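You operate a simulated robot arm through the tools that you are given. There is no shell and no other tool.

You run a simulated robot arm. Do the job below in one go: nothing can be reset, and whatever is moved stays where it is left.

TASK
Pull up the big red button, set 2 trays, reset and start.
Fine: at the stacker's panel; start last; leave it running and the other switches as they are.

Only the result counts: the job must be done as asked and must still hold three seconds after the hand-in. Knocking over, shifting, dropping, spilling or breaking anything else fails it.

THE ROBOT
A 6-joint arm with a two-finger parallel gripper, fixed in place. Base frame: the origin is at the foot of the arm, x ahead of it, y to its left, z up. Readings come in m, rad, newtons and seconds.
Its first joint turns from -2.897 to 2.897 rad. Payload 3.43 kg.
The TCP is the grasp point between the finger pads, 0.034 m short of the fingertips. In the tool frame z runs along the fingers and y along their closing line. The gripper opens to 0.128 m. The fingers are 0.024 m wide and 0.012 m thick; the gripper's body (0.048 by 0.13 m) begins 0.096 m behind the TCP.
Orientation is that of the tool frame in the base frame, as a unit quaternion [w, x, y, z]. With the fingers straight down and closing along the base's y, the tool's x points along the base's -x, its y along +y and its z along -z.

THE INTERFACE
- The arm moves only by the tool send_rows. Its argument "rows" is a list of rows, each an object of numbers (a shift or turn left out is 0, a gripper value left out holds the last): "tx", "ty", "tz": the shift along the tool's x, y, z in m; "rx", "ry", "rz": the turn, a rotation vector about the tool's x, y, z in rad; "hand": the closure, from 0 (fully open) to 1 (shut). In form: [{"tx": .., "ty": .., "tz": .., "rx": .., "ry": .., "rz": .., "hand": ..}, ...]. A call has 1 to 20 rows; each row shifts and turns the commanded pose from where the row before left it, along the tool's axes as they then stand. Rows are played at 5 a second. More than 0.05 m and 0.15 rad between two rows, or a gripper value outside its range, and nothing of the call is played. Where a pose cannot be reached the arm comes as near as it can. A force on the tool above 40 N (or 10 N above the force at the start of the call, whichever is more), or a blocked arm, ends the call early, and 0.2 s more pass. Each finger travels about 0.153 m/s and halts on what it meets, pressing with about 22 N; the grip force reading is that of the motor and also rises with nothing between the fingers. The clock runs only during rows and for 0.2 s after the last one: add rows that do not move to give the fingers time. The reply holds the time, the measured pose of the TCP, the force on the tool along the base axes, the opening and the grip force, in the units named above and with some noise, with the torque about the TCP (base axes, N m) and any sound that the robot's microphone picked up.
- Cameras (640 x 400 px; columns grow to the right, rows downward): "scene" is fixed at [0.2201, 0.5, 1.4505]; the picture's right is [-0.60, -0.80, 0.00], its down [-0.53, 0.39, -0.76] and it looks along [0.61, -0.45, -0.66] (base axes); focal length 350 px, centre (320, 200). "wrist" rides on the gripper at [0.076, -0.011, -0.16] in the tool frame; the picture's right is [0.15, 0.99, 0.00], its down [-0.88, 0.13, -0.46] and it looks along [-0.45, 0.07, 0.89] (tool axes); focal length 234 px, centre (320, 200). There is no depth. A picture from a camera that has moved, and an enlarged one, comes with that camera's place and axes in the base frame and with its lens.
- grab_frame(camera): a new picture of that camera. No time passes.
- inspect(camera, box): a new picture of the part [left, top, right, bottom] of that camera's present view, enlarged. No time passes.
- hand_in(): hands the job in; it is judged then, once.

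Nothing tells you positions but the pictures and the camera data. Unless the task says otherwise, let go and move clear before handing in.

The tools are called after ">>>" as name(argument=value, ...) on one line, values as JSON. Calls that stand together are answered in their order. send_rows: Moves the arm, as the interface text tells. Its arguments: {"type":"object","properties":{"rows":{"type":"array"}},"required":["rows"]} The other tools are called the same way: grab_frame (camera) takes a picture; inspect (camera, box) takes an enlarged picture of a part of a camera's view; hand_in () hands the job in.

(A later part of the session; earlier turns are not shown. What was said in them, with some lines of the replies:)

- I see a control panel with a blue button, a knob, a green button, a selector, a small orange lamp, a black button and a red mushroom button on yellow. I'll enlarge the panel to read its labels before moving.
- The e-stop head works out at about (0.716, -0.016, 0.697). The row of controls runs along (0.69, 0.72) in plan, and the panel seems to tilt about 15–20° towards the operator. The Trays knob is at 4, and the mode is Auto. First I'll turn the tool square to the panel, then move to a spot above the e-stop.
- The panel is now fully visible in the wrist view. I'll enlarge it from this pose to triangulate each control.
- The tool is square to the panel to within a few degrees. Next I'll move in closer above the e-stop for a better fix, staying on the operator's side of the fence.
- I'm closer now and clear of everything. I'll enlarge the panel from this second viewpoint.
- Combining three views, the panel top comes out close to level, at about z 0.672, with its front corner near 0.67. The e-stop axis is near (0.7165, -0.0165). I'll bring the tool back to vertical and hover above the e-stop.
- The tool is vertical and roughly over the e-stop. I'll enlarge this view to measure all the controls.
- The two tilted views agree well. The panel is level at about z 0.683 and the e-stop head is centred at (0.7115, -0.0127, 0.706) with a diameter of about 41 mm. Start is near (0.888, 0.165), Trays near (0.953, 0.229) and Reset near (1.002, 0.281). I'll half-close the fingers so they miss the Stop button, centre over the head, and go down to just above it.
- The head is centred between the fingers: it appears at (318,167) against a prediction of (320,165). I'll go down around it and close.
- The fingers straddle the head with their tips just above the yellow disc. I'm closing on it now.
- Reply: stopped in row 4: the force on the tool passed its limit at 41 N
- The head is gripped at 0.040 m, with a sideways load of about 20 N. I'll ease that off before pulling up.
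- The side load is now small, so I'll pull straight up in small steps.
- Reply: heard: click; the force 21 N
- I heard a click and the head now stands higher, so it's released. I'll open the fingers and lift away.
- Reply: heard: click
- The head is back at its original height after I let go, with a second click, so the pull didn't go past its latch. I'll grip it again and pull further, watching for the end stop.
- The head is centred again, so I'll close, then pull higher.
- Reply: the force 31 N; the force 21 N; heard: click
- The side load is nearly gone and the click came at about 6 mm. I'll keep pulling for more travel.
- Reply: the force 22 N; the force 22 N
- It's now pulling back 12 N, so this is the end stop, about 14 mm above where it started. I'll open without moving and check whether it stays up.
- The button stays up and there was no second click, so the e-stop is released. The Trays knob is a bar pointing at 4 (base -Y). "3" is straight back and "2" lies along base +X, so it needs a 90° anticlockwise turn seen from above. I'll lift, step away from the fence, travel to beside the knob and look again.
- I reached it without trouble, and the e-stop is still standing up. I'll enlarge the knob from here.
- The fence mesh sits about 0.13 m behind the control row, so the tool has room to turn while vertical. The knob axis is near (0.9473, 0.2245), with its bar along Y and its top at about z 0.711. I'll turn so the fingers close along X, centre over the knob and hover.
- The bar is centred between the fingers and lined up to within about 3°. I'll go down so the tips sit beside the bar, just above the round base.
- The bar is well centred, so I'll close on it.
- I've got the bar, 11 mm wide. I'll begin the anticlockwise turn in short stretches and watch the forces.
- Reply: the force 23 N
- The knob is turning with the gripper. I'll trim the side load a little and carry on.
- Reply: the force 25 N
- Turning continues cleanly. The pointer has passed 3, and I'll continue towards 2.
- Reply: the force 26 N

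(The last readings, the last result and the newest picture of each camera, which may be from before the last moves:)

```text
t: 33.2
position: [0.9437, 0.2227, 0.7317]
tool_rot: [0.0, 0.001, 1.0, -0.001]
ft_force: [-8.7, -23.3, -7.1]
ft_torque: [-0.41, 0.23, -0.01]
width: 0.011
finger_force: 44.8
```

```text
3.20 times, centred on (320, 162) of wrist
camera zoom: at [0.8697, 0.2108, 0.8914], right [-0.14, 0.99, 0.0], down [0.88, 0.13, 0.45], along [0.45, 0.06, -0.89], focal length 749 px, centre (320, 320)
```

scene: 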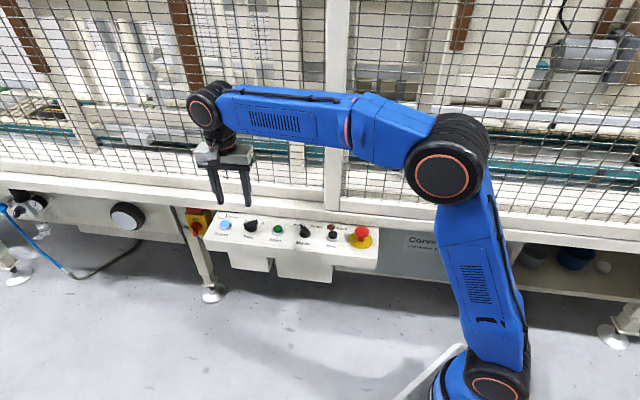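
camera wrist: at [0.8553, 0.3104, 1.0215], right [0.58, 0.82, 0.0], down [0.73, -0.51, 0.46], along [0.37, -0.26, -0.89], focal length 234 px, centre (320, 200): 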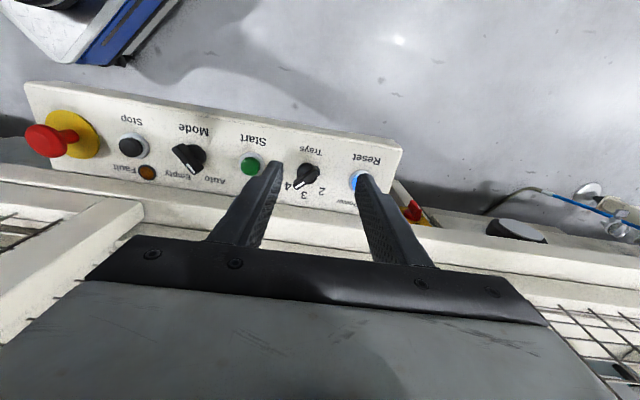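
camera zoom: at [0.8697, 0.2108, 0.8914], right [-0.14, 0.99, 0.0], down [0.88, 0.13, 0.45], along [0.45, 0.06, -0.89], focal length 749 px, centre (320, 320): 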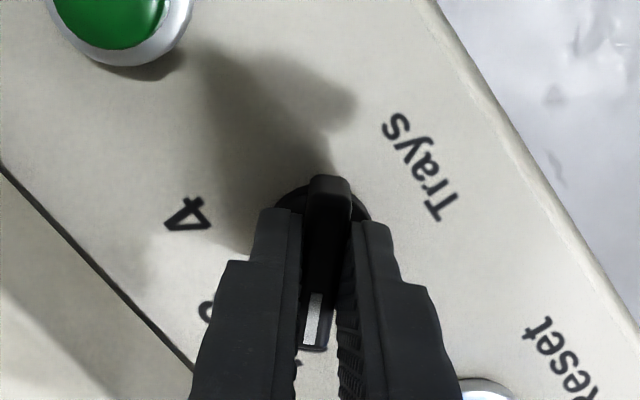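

I've turned the full 90°. I'll open, lift and check where the pointer landed.

>>> send_rows(rows=[{"hand": 0.6}, {}, {"tz": -0.03}, {"tz": -0.04}, {}])

>>> inspect(camera="wrist", box=[220, 100, 420, 225])

>>> inspect(camera="scene", box=[200, 190, 300, 255])

```text
t: 34.4
position: [0.9445, 0.2226, 0.8022]
tool_rot: [-0.001, 0.001, 1.0, -0.001]
ft_force: [-0.1, 0.1, -0.3]
ft_torque: [-0.01, -0.02, -0.03]
width: 0.0512
finger_force: 0.1
```

```text
3.20 times, centred on (320, 162) of wrist
camera zoom: at [0.8695, 0.2118, 0.961], right [-0.14, 0.99, 0.0], down [0.88, 0.13, 0.45], along [0.45, 0.07, -0.89], focal length 749 px, centre (320, 320)
```

zoom: 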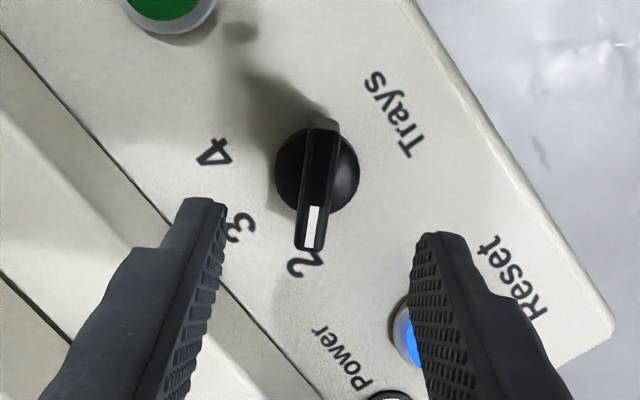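

```text
6.15 times, centred on (250, 222) of scene
camera zoom: at [0.2201, 0.5, 1.4505], right [-0.6, -0.8, 0.0], down [-0.53, 0.39, -0.76], along [0.61, -0.45, -0.66], focal length 2151 px, centre (751, 62)
```

zoom: 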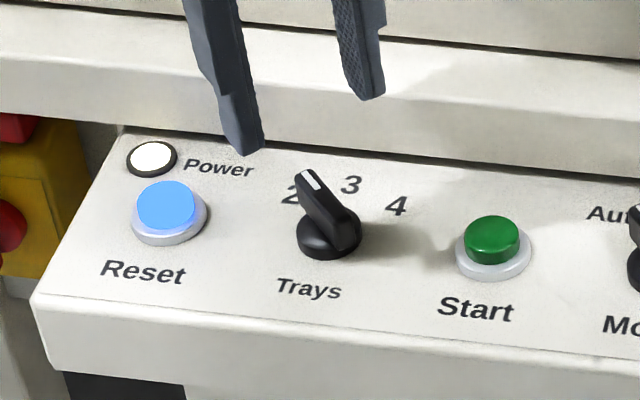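

The pointer now sits at 2, exactly 90° from where it was. Next is Reset: I'll close the fingers, move over the blue button and look again.

>>> send_rows(rows=[{"tz": -0.02, "hand": 1.0}, {"tx": -0.014, "ty": 0.0145}, {"tx": -0.014, "ty": 0.0145}, {"tx": -0.014, "ty": 0.0145}, {"tx": -0.013, "ty": 0.014}, {}])

>>> grab_frame(camera="wrist")

>>> inspect(camera="wrist", box=[220, 100, 420, 225])

>>> inspect(camera="scene", box=[180, 110, 310, 260])

```text
t: 35.8
position: [0.9998, 0.2809, 0.8218]
tool_rot: [-0.001, 0.001, 1.0, -0.001]
ft_force: [-0.1, -0.6, -0.8]
ft_torque: [0.02, 0.01, 0.0]
width: 0.0
finger_force: 21.9
```

```text
taken
camera wrist: at [0.9251, 0.2699, 0.9807], right [-0.14, 0.99, 0.0], down [0.88, 0.13, 0.45], along [0.45, 0.07, -0.89], focal length 234 px, centre (320, 200)
```

wrist: 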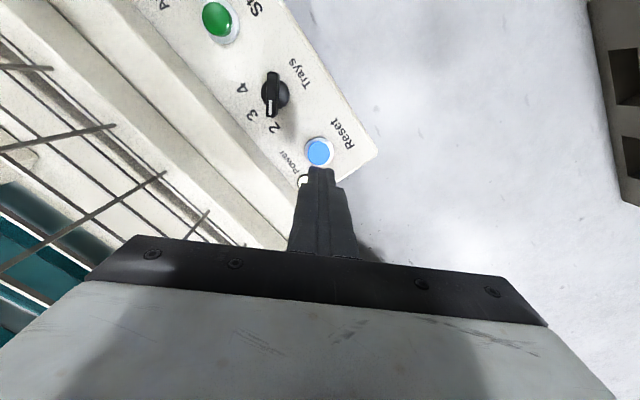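

```text
3.20 times, centred on (320, 162) of wrist
camera zoom: at [0.9251, 0.2699, 0.9807], right [-0.14, 0.99, 0.0], down [0.88, 0.13, 0.45], along [0.45, 0.07, -0.89], focal length 749 px, centre (320, 320)
```

zoom: 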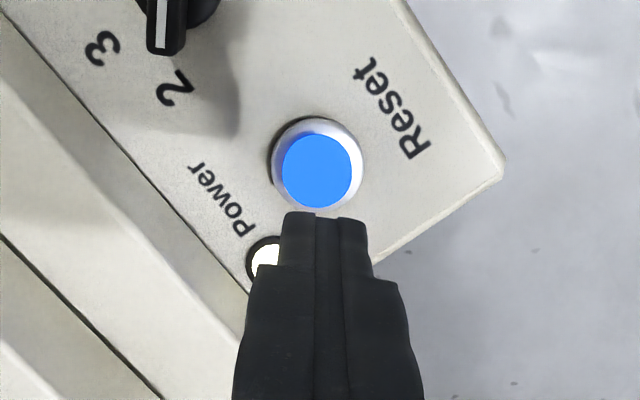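

```text
2.67 times, centred on (245, 185) of scene
camera zoom: at [0.2201, 0.5, 1.4505], right [-0.6, -0.8, 0.0], down [-0.53, 0.39, -0.76], along [0.61, -0.45, -0.66], focal length 932 px, centre (520, 240)
```

zoom: 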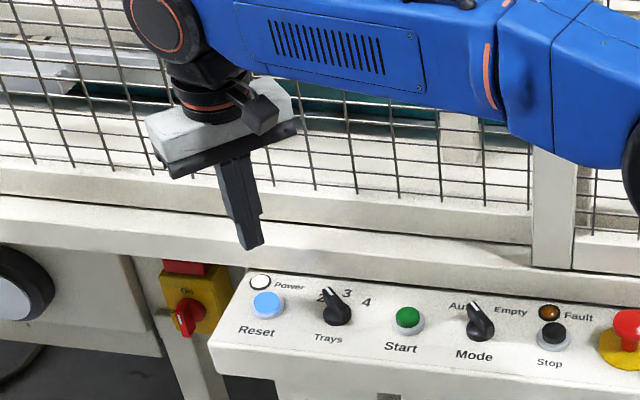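

The Reset button axis is at about (1.0045, 0.2812), so I need 4.5 mm more in x. I'll go down to just above the cap, then press in small steps.

>>> send_rows(rows=[{"tx": -0.0045, "tz": 0.025}, {"tz": 0.025}, {"tz": 0.022}, {}])

>>> inspect(camera="wrist", box=[220, 100, 420, 225])

>>> inspect(camera="scene", box=[200, 190, 300, 255])

```text
t: 36.8
position: [1.0042, 0.2798, 0.7478]
tool_rot: [0.0, 0.001, 1.0, -0.001]
ft_force: [0.2, 0.0, -0.4]
ft_torque: [0.03, 0.02, 0.01]
width: 0.0
finger_force: 22.0
```

```text
3.20 times, centred on (320, 162) of wrist
camera zoom: at [0.9288, 0.2693, 0.9081], right [-0.14, 0.99, 0.0], down [0.88, 0.13, 0.45], along [0.45, 0.06, -0.89], focal length 749 px, centre (320, 320)
```

zoom: 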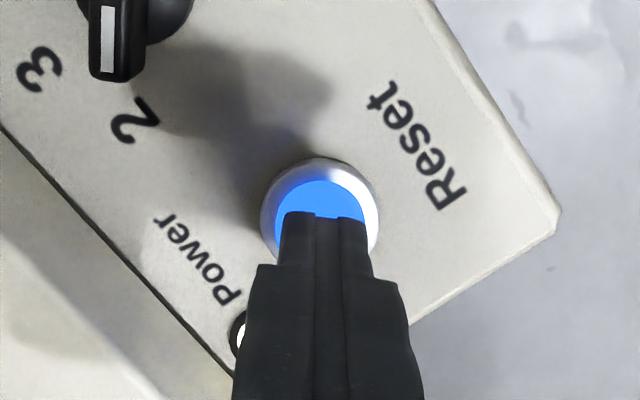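

```text
6.15 times, centred on (250, 222) of scene
camera zoom: at [0.2201, 0.5, 1.4505], right [-0.6, -0.8, 0.0], down [-0.53, 0.39, -0.76], along [0.61, -0.45, -0.66], focal length 2151 px, centre (751, 62)
```

zoom: 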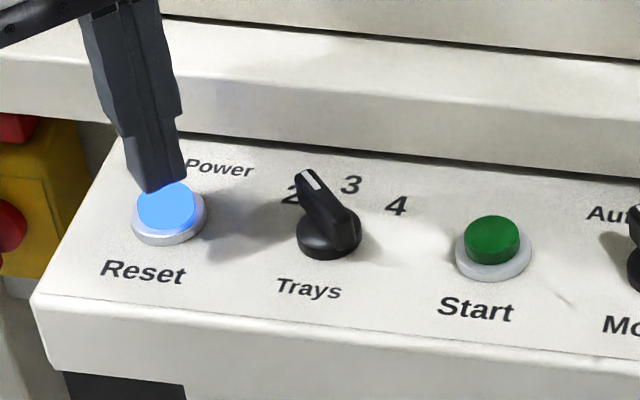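

It's aligned over the cap with about 15 mm to go. I'll press down gently in small steps.

>>> send_rows(rows=[{"tz": 0.008}, {"tz": 0.004}, {"tz": 0.002}, {"tz": 0.002}, {}])

```text
t: 38.0
position: [1.0036, 0.2802, 0.733]
tool_rot: [-0.001, 0.0, 1.0, -0.001]
ft_force: [0.2, 1.7, 2.0]
ft_torque: [-0.01, -0.01, 0.0]
width: 0.0
finger_force: 22.5
```

>>> send_rows(rows=[{"tz": 0.001}, {"tz": 0.001}, {"tz": 0.001}, {}])

```text
t: 39.0
position: [1.0042, 0.2802, 0.7312]
tool_rot: [0.0, 0.001, 1.0, -0.001]
ft_force: [-2.0, -0.8, 6.3]
ft_torque: [0.01, 0.01, -0.02]
width: 0.0
finger_force: 22.2
heard: click
```

I heard a click at about 6 N. I'll release and check the lamps.

>>> send_rows(rows=[{}, {"tz": -0.01}, {"tz": -0.03}, {"tz": -0.04}, {}])

>>> inspect(camera="scene", box=[200, 190, 300, 255])

>>> inspect(camera="scene", box=[280, 210, 390, 265])

>>> grab_frame(camera="wrist")

```text
t: 40.2
position: [1.0038, 0.2797, 0.8124]
tool_rot: [-0.001, 0.001, 1.0, -0.001]
ft_force: [0.1, -0.5, -0.3]
ft_torque: [0.01, -0.02, -0.01]
width: 0.0
finger_force: 21.9
```

```text
6.15 times, centred on (250, 222) of scene
camera zoom: at [0.2201, 0.5, 1.4505], right [-0.6, -0.8, 0.0], down [-0.53, 0.39, -0.76], along [0.61, -0.45, -0.66], focal length 2151 px, centre (751, 62)
```

zoom: 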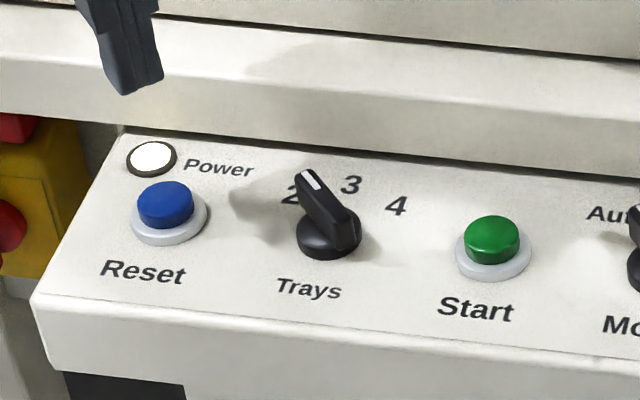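

```text
5.82 times, centred on (335, 238) of scene
camera zoom: at [0.2201, 0.5, 1.4505], right [-0.6, -0.8, 0.0], down [-0.53, 0.39, -0.76], along [0.61, -0.45, -0.66], focal length 2034 px, centre (233, -18)
```

zoom: 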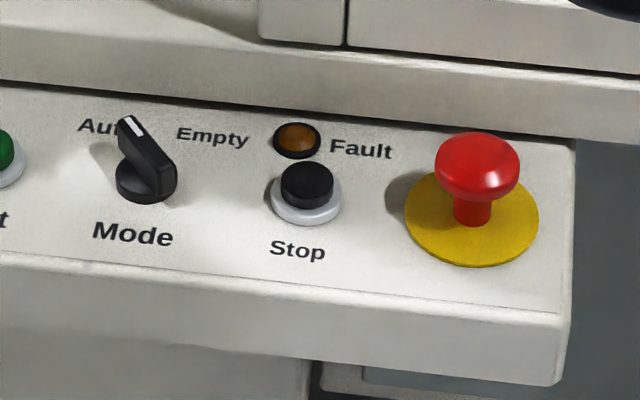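

```text
taken
camera wrist: at [0.9292, 0.2688, 0.9717], right [-0.14, 0.99, 0.0], down [0.88, 0.13, 0.45], along [0.45, 0.07, -0.89], focal length 234 px, centre (320, 200)
```

wrist: 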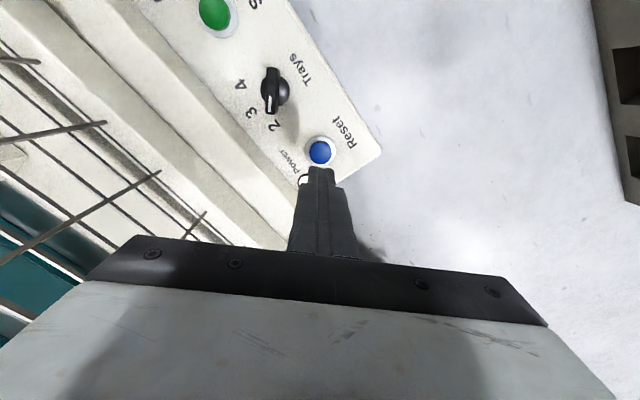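

The blue reset lamp has gone out, so the reset took. Trays is at 2, the e-stop is up and the mode is still Auto. Now I'll move over the green Start button.

>>> send_rows(rows=[{"tx": 0.03, "ty": -0.03}, {"tx": 0.03, "ty": -0.03}, {"tx": 0.03, "ty": -0.03}, {"tx": 0.03, "ty": -0.029}, {}])

>>> inspect(camera="wrist", box=[220, 100, 420, 225])

```text
t: 41.4
position: [0.8843, 0.1594, 0.8124]
tool_rot: [-0.001, 0.001, 1.0, -0.001]
ft_force: [0.3, -0.3, -0.3]
ft_torque: [-0.01, -0.01, -0.01]
width: 0.0
finger_force: 21.6
```

```text
3.20 times, centred on (320, 162) of wrist
camera zoom: at [0.8091, 0.149, 0.9712], right [-0.14, 0.99, 0.0], down [0.88, 0.13, 0.45], along [0.45, 0.07, -0.89], focal length 749 px, centre (320, 320)
```

zoom: 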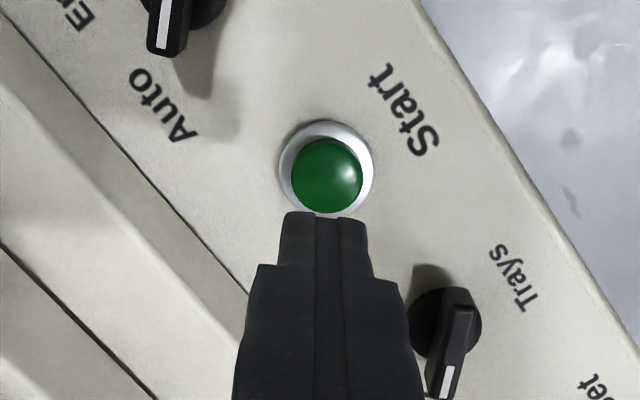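

The Start cap is at about (0.8872, 0.1638). I'll correct by 3 and 4 mm and go down to just above it.

>>> send_rows(rows=[{"tx": -0.003, "ty": 0.0042, "tz": 0.025}, {"tz": 0.025}, {"tz": 0.016}, {}])

>>> inspect(camera="wrist", box=[220, 100, 420, 225])

>>> inspect(camera="scene", box=[220, 190, 320, 255])

```text
t: 42.4
position: [0.8878, 0.1646, 0.7464]
tool_rot: [0.0, 0.001, 1.0, -0.001]
ft_force: [0.0, -0.6, 0.8]
ft_torque: [0.01, -0.01, -0.02]
width: 0.0
finger_force: 22.2
```

```text
3.20 times, centred on (320, 162) of wrist
camera zoom: at [0.8125, 0.1542, 0.9048], right [-0.14, 0.99, 0.0], down [0.88, 0.13, 0.45], along [0.45, 0.07, -0.89], focal length 749 px, centre (320, 320)
```

zoom: 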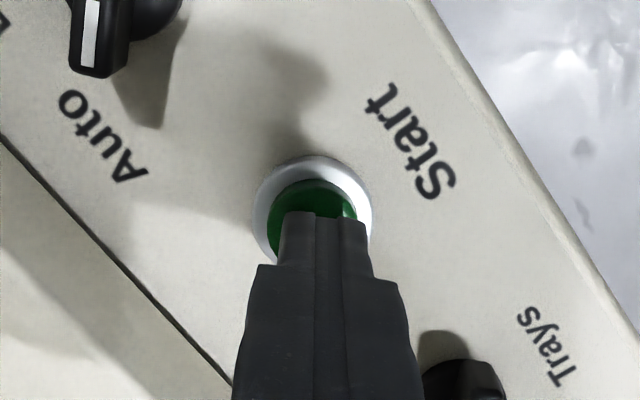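

```text
6.15 times, centred on (270, 222) of scene
camera zoom: at [0.2201, 0.5, 1.4505], right [-0.6, -0.8, 0.0], down [-0.53, 0.39, -0.76], along [0.61, -0.45, -0.66], focal length 2151 px, centre (628, 62)
```

zoom: 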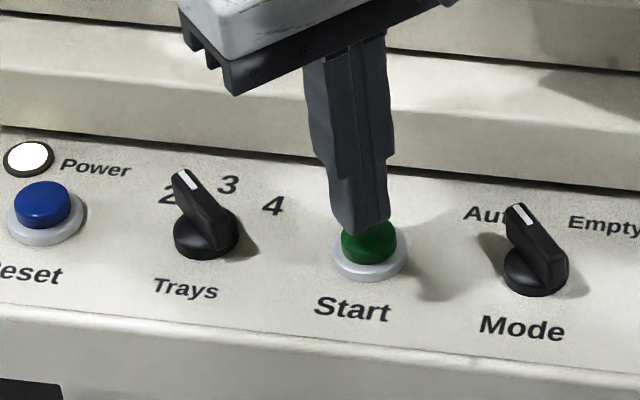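

The tip is about 3 mm off the cap's centre, so I'll correct that and press gently.

>>> send_rows(rows=[{"ty": -0.0025}, {"tz": 0.008}, {"tz": 0.003}, {"tz": 0.002}, {"tz": 0.001}, {"tz": 0.001}, {}])

```text
t: 44.0
position: [0.8858, 0.1627, 0.729]
tool_rot: [-0.001, 0.001, 1.0, -0.002]
ft_force: [2.1, -2.8, 9.2]
ft_torque: [-0.07, -0.03, 0.01]
width: 0.0001
finger_force: 22.0
heard: click
```

I heard a click at about 9 N. I'll release, lift away and check whether the stacker is running.

>>> send_rows(rows=[{}, {"tz": -0.01}, {"tz": -0.03}, {"tz": -0.04}, {"tz": -0.04}, {"tx": 0.04}, {"tx": 0.04}, {}])

>>> inspect(camera="scene", box=[200, 190, 300, 255])

>>> inspect(camera="scene", box=[280, 210, 390, 265])

>>> grab_frame(camera="scene")

>>> grab_frame(camera="wrist")

```text
t: 45.8
position: [0.8074, 0.164, 0.8489]
tool_rot: [-0.001, 0.002, 1.0, -0.001]
ft_force: [-0.7, -0.6, 1.3]
ft_torque: [0.03, -0.03, 0.03]
width: 0.0
finger_force: 22.2
```

```text
6.15 times, centred on (250, 222) of scene
camera zoom: at [0.2201, 0.5, 1.4505], right [-0.6, -0.8, 0.0], down [-0.53, 0.39, -0.76], along [0.61, -0.45, -0.66], focal length 2151 px, centre (751, 62)
```

zoom: 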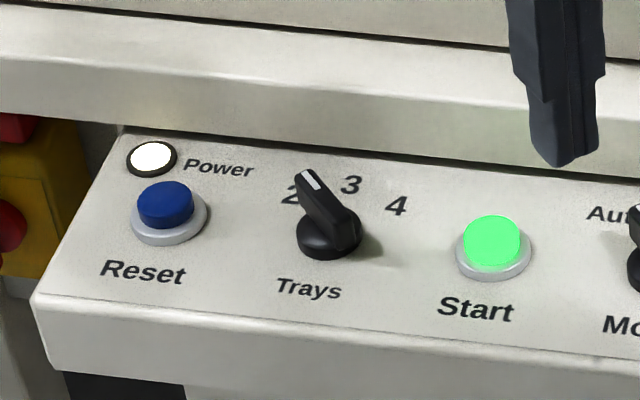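

```text
5.82 times, centred on (335, 238) of scene
camera zoom: at [0.2201, 0.5, 1.4505], right [-0.6, -0.8, 0.0], down [-0.53, 0.39, -0.76], along [0.61, -0.45, -0.66], focal length 2034 px, centre (233, -18)
```

zoom: 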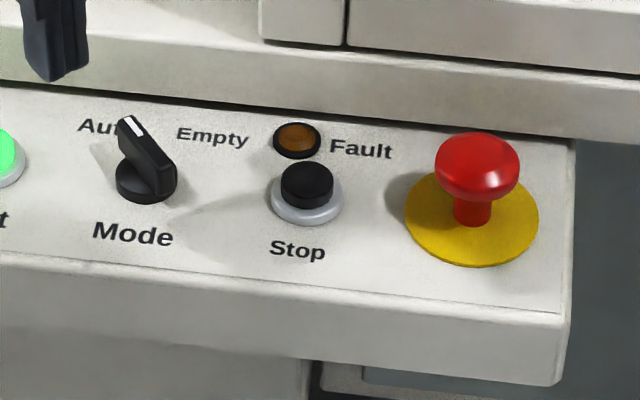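

```text
taken
```

scene: 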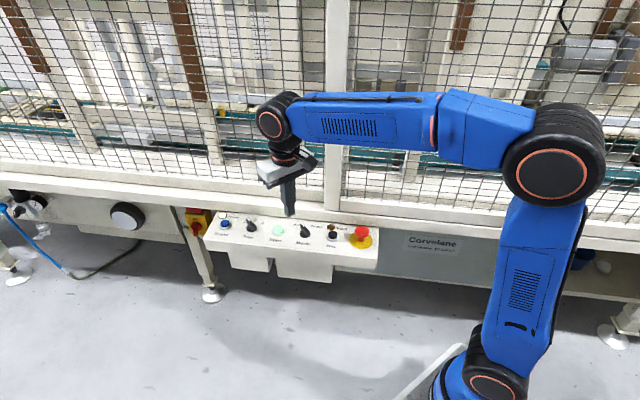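

```text
taken
camera wrist: at [0.7328, 0.1524, 1.0096], right [-0.14, 0.99, 0.0], down [0.88, 0.13, 0.45], along [0.45, 0.06, -0.89], focal length 234 px, centre (320, 200)
```

wrist: 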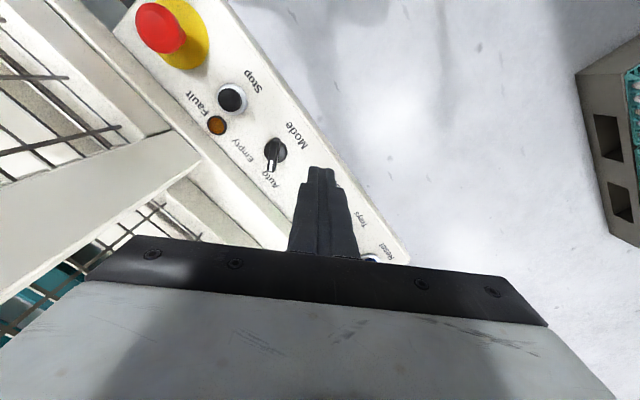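

The Start lamp is bright green, Reset is dark, Fault is dark, Trays is at 2 and the e-stop is up. I'll back off a little further and wait a few seconds to confirm it keeps running.

>>> send_rows(rows=[{"tz": -0.04, "tx": 0.03}, {"tz": -0.04, "tx": 0.03}, {}, {}, {}, {}, {}, {}, {}, {}, {}, {}, {}, {}, {}, {}, {}])

>>> inspect(camera="scene", box=[190, 190, 390, 270])

```text
t: 49.4
position: [0.7466, 0.1642, 0.9296]
tool_rot: [-0.001, 0.001, 1.0, -0.001]
ft_force: [-0.1, -0.2, 0.4]
ft_torque: [-0.01, -0.04, 0.0]
width: 0.0
finger_force: 22.1
```

```text
3.20 times, centred on (290, 230) of scene
camera zoom: at [0.2201, 0.5, 1.4505], right [-0.6, -0.8, 0.0], down [-0.53, 0.39, -0.76], along [0.61, -0.45, -0.66], focal length 1118 px, centre (416, 104)
```

zoom: 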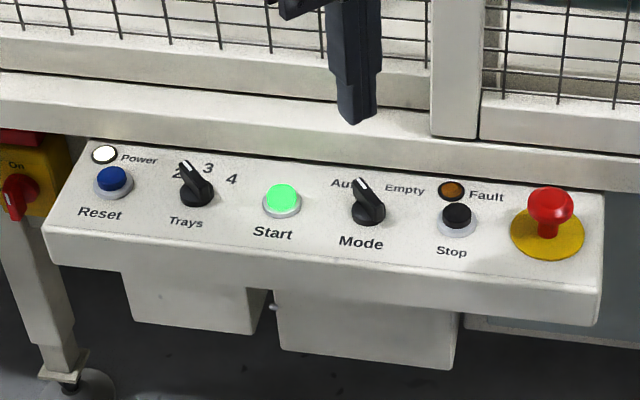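

The stacker has kept running for more than three seconds with every control as asked, and the arm is clear. I'm handing in now.

>>> hand_in()

```text
The job is handed in.
```

The stacker is running: the Start lamp was still bright green several seconds after I pressed it, and the arm is clear of the panel. The hand-in went through, but it didn't return a verdict.

- **Red button:** it's pulled up and stays up. My first pull was too short and it dropped back, so I pulled again to its end stop.
- **Trays:** the knob is turned from 4 to 2.
- **Reset:** I pressed it once, and its blue lamp went out.
- **Start:** I pressed it last.

I left Mode on Auto and didn't touch Stop or the main switch. The Fault lamp shows no fault.
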